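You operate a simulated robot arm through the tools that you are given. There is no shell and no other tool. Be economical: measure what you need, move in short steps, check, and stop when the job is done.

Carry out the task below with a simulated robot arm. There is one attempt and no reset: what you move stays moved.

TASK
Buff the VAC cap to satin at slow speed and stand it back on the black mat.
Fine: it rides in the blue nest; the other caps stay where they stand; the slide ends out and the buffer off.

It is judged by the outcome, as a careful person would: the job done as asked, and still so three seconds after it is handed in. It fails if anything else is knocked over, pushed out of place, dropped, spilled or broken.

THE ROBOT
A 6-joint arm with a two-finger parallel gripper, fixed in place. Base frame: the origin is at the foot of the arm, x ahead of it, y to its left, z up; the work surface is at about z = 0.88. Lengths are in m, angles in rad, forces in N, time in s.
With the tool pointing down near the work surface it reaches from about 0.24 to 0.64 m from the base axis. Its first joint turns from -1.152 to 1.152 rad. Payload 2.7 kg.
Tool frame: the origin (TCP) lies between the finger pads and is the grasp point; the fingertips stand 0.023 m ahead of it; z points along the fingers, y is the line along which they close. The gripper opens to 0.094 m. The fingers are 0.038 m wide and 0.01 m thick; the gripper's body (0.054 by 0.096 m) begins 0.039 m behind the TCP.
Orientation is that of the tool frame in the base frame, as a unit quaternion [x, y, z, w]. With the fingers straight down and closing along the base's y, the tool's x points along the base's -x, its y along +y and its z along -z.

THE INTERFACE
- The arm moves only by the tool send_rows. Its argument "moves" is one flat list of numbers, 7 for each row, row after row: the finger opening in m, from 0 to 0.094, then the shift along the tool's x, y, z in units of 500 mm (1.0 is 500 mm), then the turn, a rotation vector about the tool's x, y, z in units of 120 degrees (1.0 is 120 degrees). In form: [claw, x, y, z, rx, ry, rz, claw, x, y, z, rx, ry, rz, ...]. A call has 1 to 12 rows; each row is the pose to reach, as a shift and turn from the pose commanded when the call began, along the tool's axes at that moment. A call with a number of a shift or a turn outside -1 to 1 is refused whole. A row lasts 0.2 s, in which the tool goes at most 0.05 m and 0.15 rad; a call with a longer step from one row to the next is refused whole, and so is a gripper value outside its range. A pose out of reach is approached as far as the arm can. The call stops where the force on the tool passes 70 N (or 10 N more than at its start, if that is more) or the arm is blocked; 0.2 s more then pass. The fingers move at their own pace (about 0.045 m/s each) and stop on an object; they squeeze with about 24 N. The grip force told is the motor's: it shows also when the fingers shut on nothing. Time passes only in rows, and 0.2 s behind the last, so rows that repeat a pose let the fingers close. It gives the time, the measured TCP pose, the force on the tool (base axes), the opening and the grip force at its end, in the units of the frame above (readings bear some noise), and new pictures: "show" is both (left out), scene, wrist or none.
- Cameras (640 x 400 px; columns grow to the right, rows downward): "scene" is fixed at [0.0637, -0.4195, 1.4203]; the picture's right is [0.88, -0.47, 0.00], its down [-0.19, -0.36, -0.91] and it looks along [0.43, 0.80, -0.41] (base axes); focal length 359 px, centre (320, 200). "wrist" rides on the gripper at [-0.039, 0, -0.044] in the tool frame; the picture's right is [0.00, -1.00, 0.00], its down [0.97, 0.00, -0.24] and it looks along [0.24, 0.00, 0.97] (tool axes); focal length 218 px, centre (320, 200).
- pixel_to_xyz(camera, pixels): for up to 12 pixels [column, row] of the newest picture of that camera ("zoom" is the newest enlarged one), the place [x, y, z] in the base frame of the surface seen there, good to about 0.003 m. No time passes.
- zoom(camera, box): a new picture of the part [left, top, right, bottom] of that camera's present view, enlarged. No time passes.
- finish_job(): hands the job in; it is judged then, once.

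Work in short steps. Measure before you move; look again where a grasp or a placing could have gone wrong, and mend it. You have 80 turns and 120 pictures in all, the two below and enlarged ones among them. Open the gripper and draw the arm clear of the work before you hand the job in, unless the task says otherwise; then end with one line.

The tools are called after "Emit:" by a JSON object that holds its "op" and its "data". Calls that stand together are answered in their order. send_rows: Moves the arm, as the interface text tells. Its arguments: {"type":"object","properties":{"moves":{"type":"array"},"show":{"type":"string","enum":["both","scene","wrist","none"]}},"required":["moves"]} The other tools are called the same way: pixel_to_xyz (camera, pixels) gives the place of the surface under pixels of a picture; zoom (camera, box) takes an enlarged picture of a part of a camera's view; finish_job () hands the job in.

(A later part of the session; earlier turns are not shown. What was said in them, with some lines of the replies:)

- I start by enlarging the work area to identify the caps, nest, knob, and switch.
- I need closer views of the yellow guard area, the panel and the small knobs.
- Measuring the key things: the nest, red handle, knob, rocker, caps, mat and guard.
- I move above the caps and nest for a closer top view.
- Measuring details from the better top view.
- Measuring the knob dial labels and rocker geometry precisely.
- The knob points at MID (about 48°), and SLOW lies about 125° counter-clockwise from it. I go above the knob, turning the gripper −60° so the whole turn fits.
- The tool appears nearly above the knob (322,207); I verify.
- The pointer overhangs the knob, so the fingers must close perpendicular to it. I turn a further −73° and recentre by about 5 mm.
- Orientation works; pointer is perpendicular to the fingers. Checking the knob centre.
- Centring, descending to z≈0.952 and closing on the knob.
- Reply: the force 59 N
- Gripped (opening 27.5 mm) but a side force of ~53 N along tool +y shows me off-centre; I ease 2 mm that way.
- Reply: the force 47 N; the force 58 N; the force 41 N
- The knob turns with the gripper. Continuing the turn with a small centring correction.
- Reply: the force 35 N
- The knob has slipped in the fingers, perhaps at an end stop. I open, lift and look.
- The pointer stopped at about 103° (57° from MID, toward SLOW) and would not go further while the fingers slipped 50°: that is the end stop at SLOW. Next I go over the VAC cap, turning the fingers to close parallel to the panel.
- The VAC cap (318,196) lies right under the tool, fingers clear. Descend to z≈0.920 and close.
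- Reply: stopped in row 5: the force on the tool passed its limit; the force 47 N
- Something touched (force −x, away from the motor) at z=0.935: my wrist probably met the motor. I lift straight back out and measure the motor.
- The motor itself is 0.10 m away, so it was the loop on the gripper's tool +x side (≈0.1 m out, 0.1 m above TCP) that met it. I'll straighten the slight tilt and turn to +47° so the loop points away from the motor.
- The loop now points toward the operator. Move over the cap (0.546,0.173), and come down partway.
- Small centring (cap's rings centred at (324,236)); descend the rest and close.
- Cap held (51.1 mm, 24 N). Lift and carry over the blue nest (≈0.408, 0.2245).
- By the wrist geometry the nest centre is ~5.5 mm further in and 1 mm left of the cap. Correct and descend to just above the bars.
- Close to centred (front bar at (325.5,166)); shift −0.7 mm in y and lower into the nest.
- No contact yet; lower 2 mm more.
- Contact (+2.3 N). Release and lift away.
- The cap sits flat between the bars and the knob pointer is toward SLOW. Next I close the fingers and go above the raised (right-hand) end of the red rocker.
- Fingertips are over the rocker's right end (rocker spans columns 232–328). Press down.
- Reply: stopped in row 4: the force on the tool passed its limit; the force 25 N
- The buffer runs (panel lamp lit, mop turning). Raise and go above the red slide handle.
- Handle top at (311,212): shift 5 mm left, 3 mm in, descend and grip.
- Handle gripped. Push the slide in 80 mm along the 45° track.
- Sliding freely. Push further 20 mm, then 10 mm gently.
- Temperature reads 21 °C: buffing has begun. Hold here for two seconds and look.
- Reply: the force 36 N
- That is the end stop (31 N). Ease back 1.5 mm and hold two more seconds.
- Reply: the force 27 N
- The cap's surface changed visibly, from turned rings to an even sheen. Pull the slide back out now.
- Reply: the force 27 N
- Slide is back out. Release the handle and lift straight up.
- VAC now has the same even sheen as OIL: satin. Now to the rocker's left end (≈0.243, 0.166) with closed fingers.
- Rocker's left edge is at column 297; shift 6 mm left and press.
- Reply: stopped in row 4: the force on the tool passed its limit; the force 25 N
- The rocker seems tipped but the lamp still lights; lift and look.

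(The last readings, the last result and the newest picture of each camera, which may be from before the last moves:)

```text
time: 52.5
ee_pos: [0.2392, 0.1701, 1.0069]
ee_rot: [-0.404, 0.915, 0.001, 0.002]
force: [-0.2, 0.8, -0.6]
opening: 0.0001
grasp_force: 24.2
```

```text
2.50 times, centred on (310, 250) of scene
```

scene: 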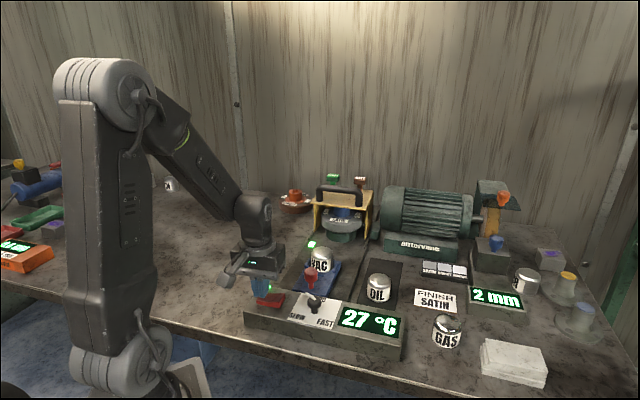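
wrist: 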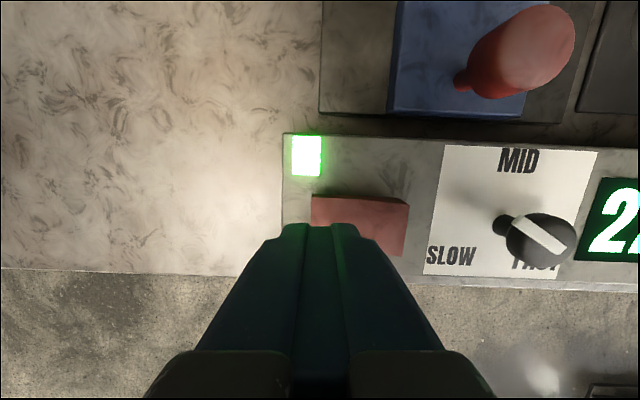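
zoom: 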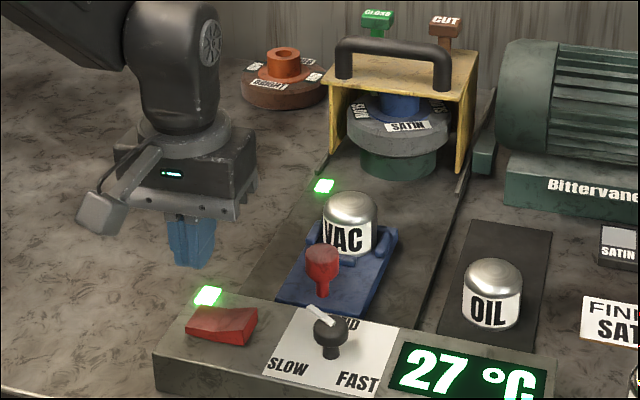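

Emit:
{"op": "send_rows", "data": {"moves": [0.0, 0, 0, 0, 0, 0, 0, 0.0, 0, 0, 0, 0, 0, 0, 0.0, 0, 0, 0, 0, 0, 0], "show": "scene"}}

Emit:
{"op": "zoom", "data": {"camera": "scene", "box": [230, 170, 390, 330]}}

Emit:
{"op": "zoom", "data": {"camera": "scene", "box": [250, 270, 310, 310]}}

```text
time: 53.3
ee_pos: [0.238, 0.1684, 1.005]
ee_rot: [-0.403, 0.915, 0.0, 0.003]
force: [-0.1, 0.5, -0.2]
opening: 0.0
grasp_force: 23.8
```

scene: 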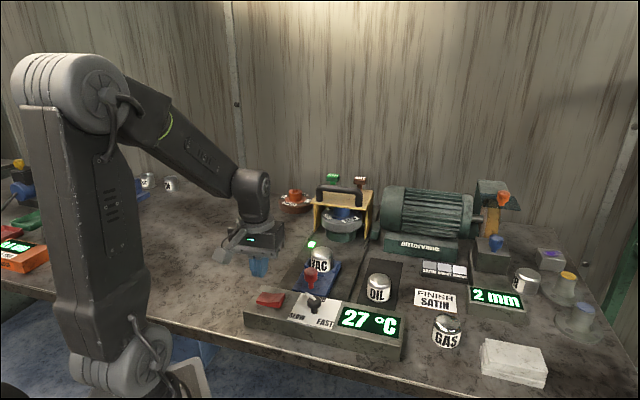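

```text
2.50 times, centred on (310, 250) of scene
```

zoom: 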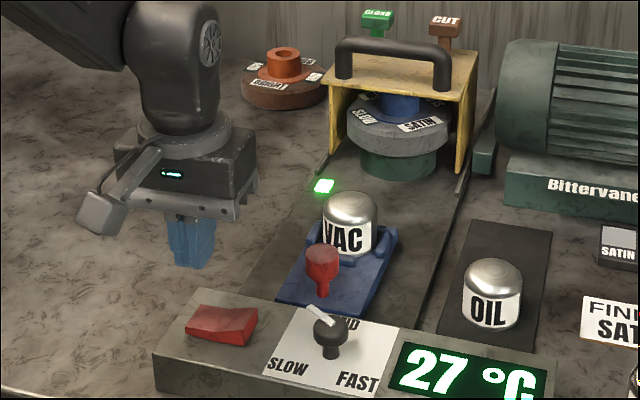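

```text
10.00 times, centred on (280, 290) of scene
```

zoom: 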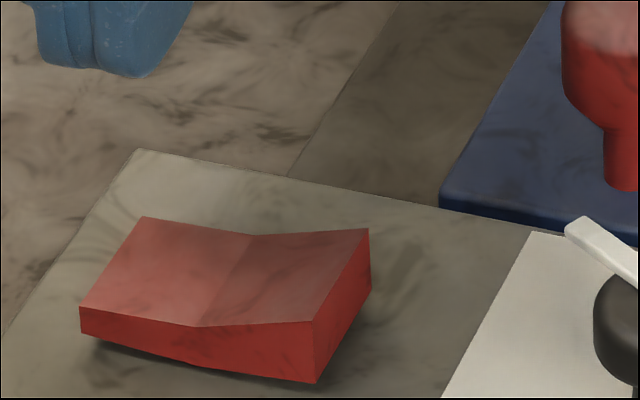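

Lamp is off after spin-down. Rise and go back above the cap in the nest.

Emit:
{"op": "send_rows", "data": {"moves": [0.0, 0, 0, -0.08, 0, 0, 0, 0.03, -0.07, -0.04, -0.1, 0, 0, 0, 0.06, -0.14, -0.08, -0.1, 0, 0, 0, 0.094, -0.21, -0.12, -0.1, 0, 0, 0, 0.094, -0.27, -0.15, -0.1, 0, 0, 0, 0.094, -0.3177, -0.177, -0.1, 0, 0, 0, 0.094, -0.3177, -0.177, -0.1, 0, 0, 0], "show": "both"}}

Emit:
{"op": "zoom", "data": {"camera": "wrist", "box": [220, 120, 420, 300]}}

```text
time: 54.9
ee_pos: [0.4127, 0.2287, 1.0569]
ee_rot: [-0.404, 0.915, 0.001, 0.003]
force: [-0.7, 0.9, -0.4]
opening: 0.0941
grasp_force: 0.0
```

scene: 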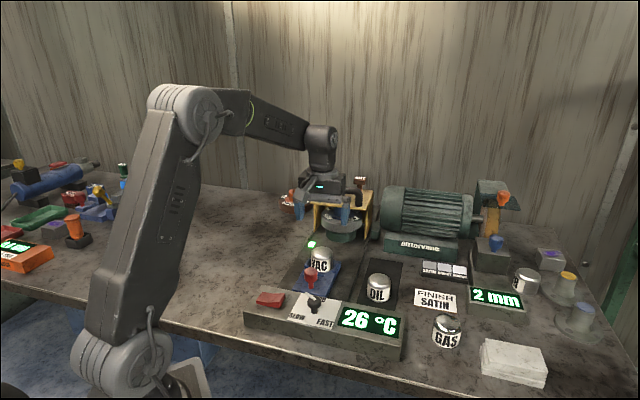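
wrist: 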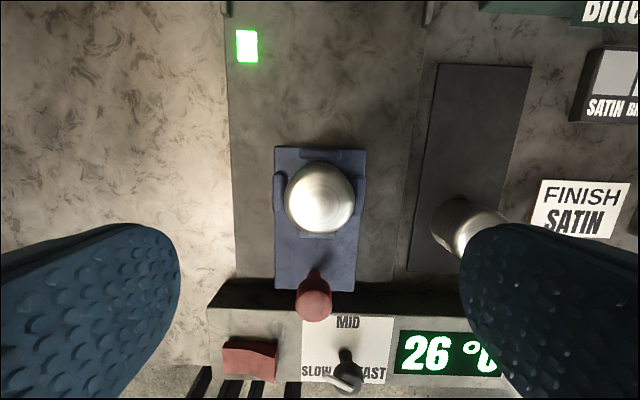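

```text
2.22 times, centred on (320, 210) of wrist
```

zoom: 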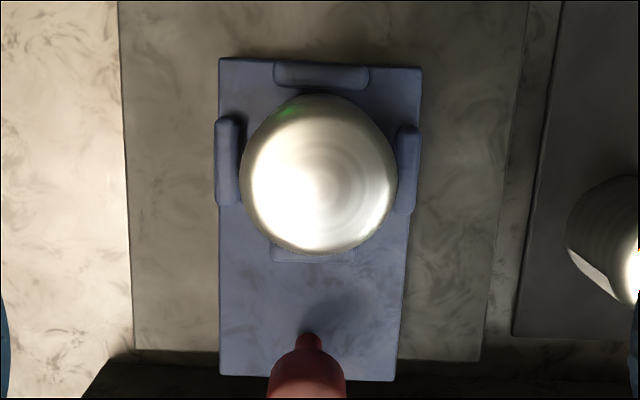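

Descend on the cap to the same height it was released at and grip it.

Emit:
{"op": "send_rows", "data": {"moves": [0.094, -0.005, -0.001, 0.08, 0, 0, 0, 0.094, -0.005, -0.001, 0.16, 0, 0, 0, 0.094, -0.005, -0.001, 0.22, 0, 0, 0, 0.094, -0.005, -0.001, 0.22, 0, 0, 0, 0.0, -0.005, -0.001, 0.22, 0, 0, 0, 0.0, -0.005, -0.001, 0.22, 0, 0, 0, 0.0, -0.005, -0.001, 0.22, 0, 0, 0, 0.0, -0.005, -0.001, 0.22, 0, 0, 0], "show": "both"}}

```text
time: 56.7
ee_pos: [0.4127, 0.2278, 0.9481]
ee_rot: [-0.403, 0.915, 0.0, 0.003]
force: [-0.3, 0.4, -0.2]
opening: 0.051
grasp_force: 23.8
```

scene: 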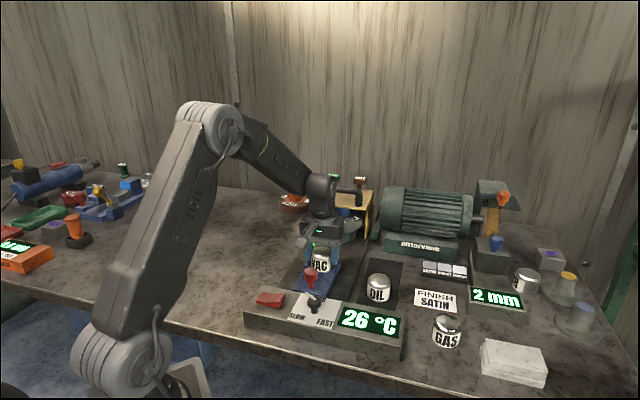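
wrist: 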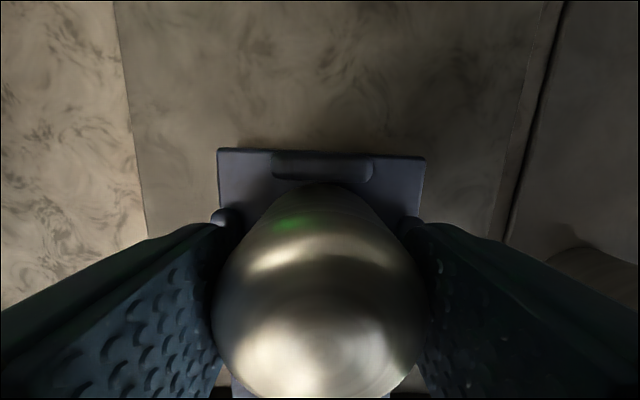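

Gripped (51 mm). Lift straight up, and carry back to above its spot on the black mat.

Emit:
{"op": "send_rows", "data": {"moves": [0.0, 0, 0, -0.06, 0, 0, 0, 0.0, 0, 0, -0.14, 0, 0, 0, 0.0, 0, 0, -0.17, 0, 0, 0, 0.0, 0, -0.07, -0.17, 0, 0, 0, 0.0, -0.02, -0.15, -0.17, 0, 0, 0, 0.0, -0.06, -0.22, -0.17, 0, 0, 0, 0.0, -0.103, -0.273, -0.17, 0, 0, 0, 0.0, -0.103, -0.273, -0.17, 0, 0, 0], "show": "both"}}

```text
time: 58.5
ee_pos: [0.55, 0.1724, 1.0335]
ee_rot: [-0.404, 0.915, 0.001, 0.002]
force: [-0.1, -0.2, -2.4]
opening: 0.0511
grasp_force: 23.8
```

scene: 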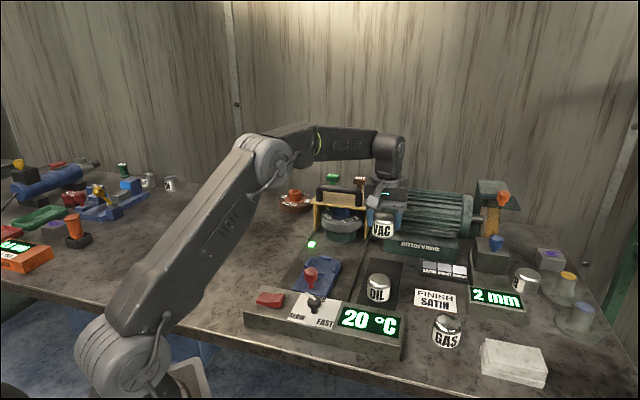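
wrist: 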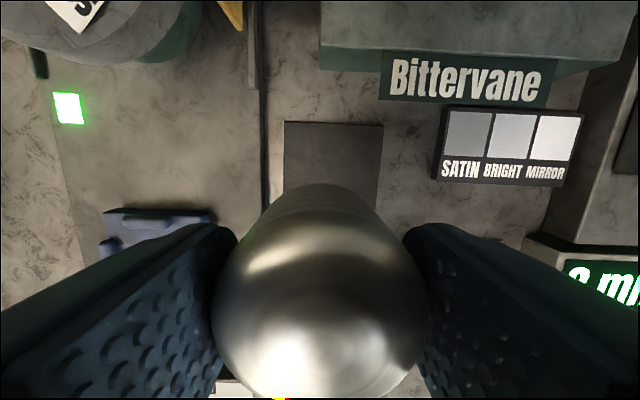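

Cap hangs over the mat; I also shift 9 mm toward the mat's middle line so it stands fully on it, and lower.

Emit:
{"op": "send_rows", "data": {"moves": [0.0, 0, -0.018, 0.06, 0, 0, 0, 0.0, 0, -0.018, 0.13, 0, 0, 0, 0.0, 0, -0.018, 0.18, 0, 0, 0, 0.0, 0, -0.018, 0.206, 0, 0, 0, 0.0, 0, -0.018, 0.214, 0, 0, 0, 0.0, 0, -0.018, 0.214, 0, 0, 0], "show": "both"}}

Emit:
{"op": "zoom", "data": {"camera": "scene", "box": [340, 220, 440, 320]}}

```text
time: 59.9
ee_pos: [0.5552, 0.1682, 0.9265]
ee_rot: [-0.404, 0.915, 0.0, 0.003]
force: [-0.9, 0.0, -1.7]
opening: 0.0512
grasp_force: 24.0
```

scene: 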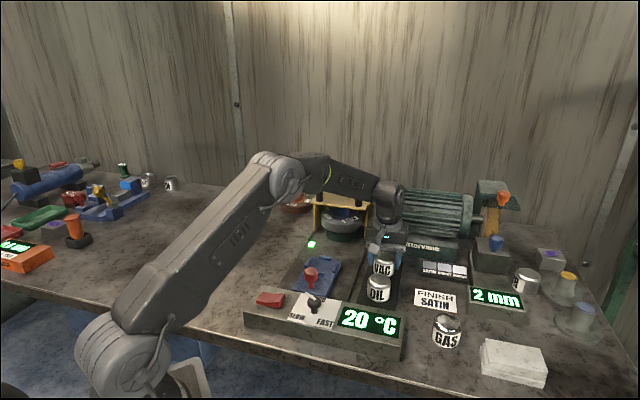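
wrist: 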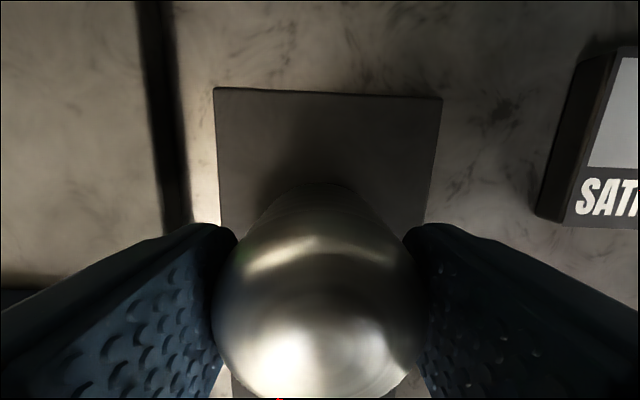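

```text
4.00 times, centred on (390, 270) of scene
```

zoom: 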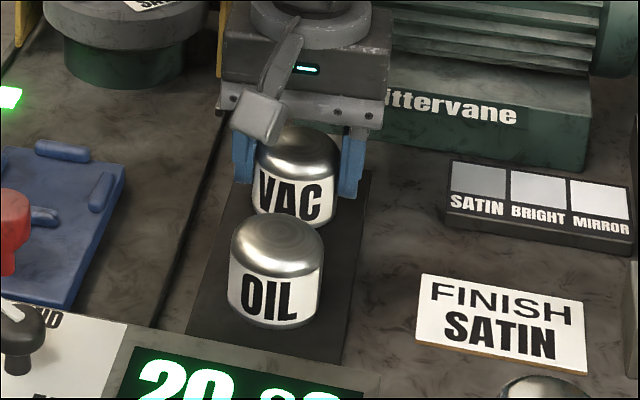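

Well centred on the mat. Lower in 1 mm steps until it touches.

Emit:
{"op": "send_rows", "data": {"moves": [0.0, 0, 0, 0.003, 0, 0, 0, 0.0, 0, 0, 0.006, 0, 0, 0, 0.0, 0, 0, 0.006, 0, 0, 0], "show": "none"}}

```text
time: 60.7
ee_pos: [0.5559, 0.1678, 0.9222]
ee_rot: [-0.404, 0.915, 0.001, 0.002]
force: [0.1, 0.2, -2.1]
opening: 0.0516
grasp_force: 23.9
```

Emit:
{"op": "send_rows", "data": {"moves": [0.0, 0, 0, 0.002, 0, 0, 0, 0.0, 0, 0, 0.004, 0, 0, 0, 0.0, 0, 0, 0.004, 0, 0, 0], "show": "none"}}

```text
time: 61.5
ee_pos: [0.5561, 0.1684, 0.9223]
ee_rot: [-0.404, 0.915, 0.0, 0.004]
force: [-5.4, -1.6, 14.2]
opening: 0.0514
grasp_force: 23.7
```

Touched down (14 N). Ease up 1 mm, open, and lift away clear.

Emit:
{"op": "send_rows", "data": {"moves": [0.0, 0, 0, -0.002, 0, 0, 0, 0.07, 0, 0, -0.002, 0, 0, 0, 0.07, 0, 0, -0.002, 0, 0, 0, 0.07, 0, 0, -0.04, 0, 0, 0, 0.07, 0, 0, -0.12, 0, 0, 0, 0.07, 0, 0, -0.21, 0, 0, 0, 0.07, 0.06, 0, -0.27, 0, 0, 0, 0.07, 0.14, 0, -0.29, 0, 0, 0, 0.07, 0.22, 0.02, -0.3, 0, 0, 0, 0.07, 0.22, 0.02, -0.3, 0, 0, 0], "show": "both"}}

Emit:
{"op": "zoom", "data": {"camera": "scene", "box": [240, 160, 440, 360]}}

Emit:
{"op": "zoom", "data": {"camera": "wrist", "box": [200, 0, 500, 220]}}

```text
time: 63.7
ee_pos: [0.4714, 0.0927, 1.0688]
ee_rot: [-0.403, 0.915, 0.0, 0.003]
force: [-0.6, 0.2, 0.5]
opening: 0.0701
grasp_force: 0.0
```

scene: 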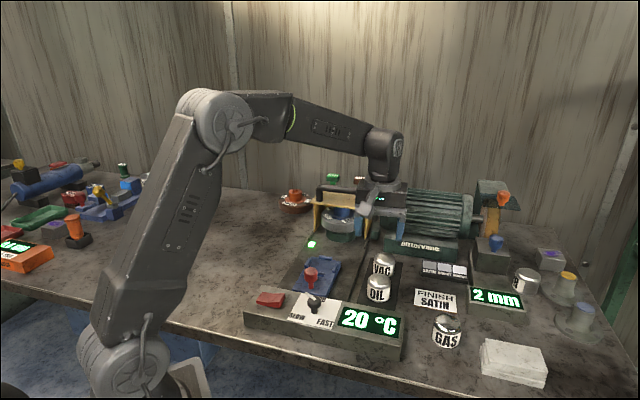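
wrist: 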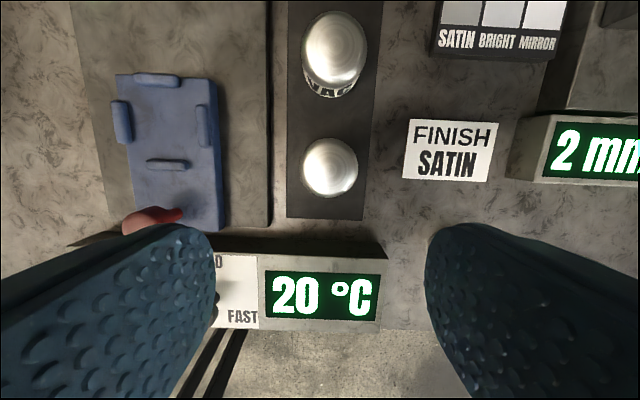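

```text
2.00 times, centred on (340, 260) of scene
```

zoom: 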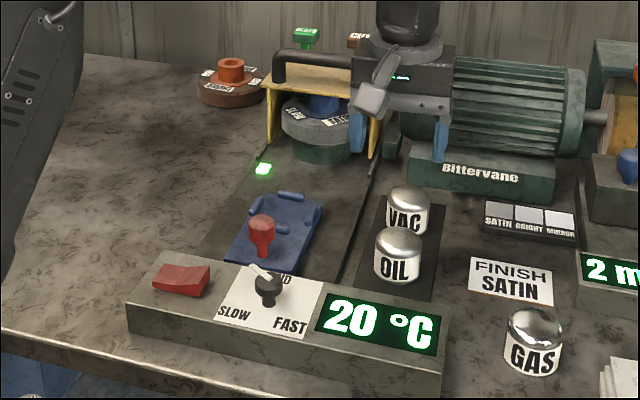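

```text
1.82 times, centred on (350, 110) of wrist
```

zoom: 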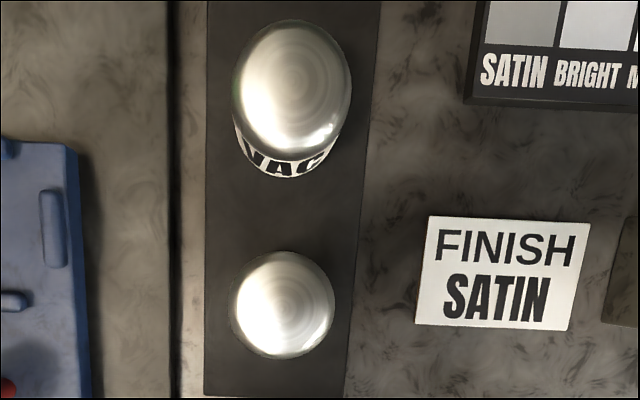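

VAC stands on the mat in satin, OIL and the others are undisturbed, the lamp is off and the slide is out. Draw the arm up and back, then hand in.

Emit:
{"op": "send_rows", "data": {"moves": [0.094, 0, 0, -0.08, 0, 0, 0, 0.094, 0, 0, -0.16, 0, 0, 0, 0.094, 0.05, 0, -0.22, 0, 0, 0, 0.094, 0.1, 0, -0.25, 0, 0, 0, 0.094, 0.1, 0, -0.25, 0, 0, 0], "show": "scene"}}

```text
time: 64.9
ee_pos: [0.4381, 0.0572, 1.1926]
ee_rot: [-0.403, 0.915, 0.0, 0.003]
force: [-0.8, -0.1, -0.3]
opening: 0.0937
grasp_force: 0.0
```

scene: 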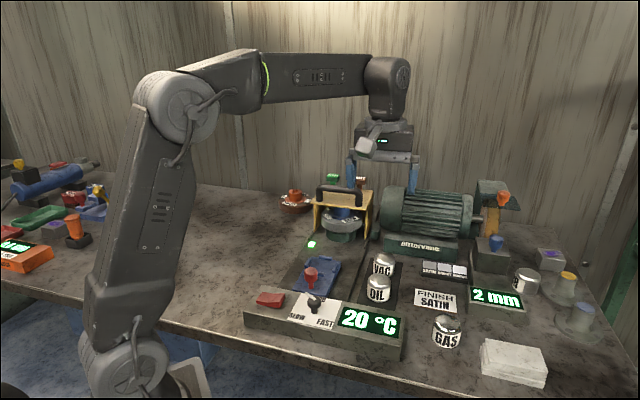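

Emit:
{"op": "finish_job", "data": {}}

```text
The job is handed in.
```

The VAC cap is buffed to satin with the knob turned to its SLOW end stop and stands back on the black mat; the slide is out, the buffer is off, and the other caps stand where they were.
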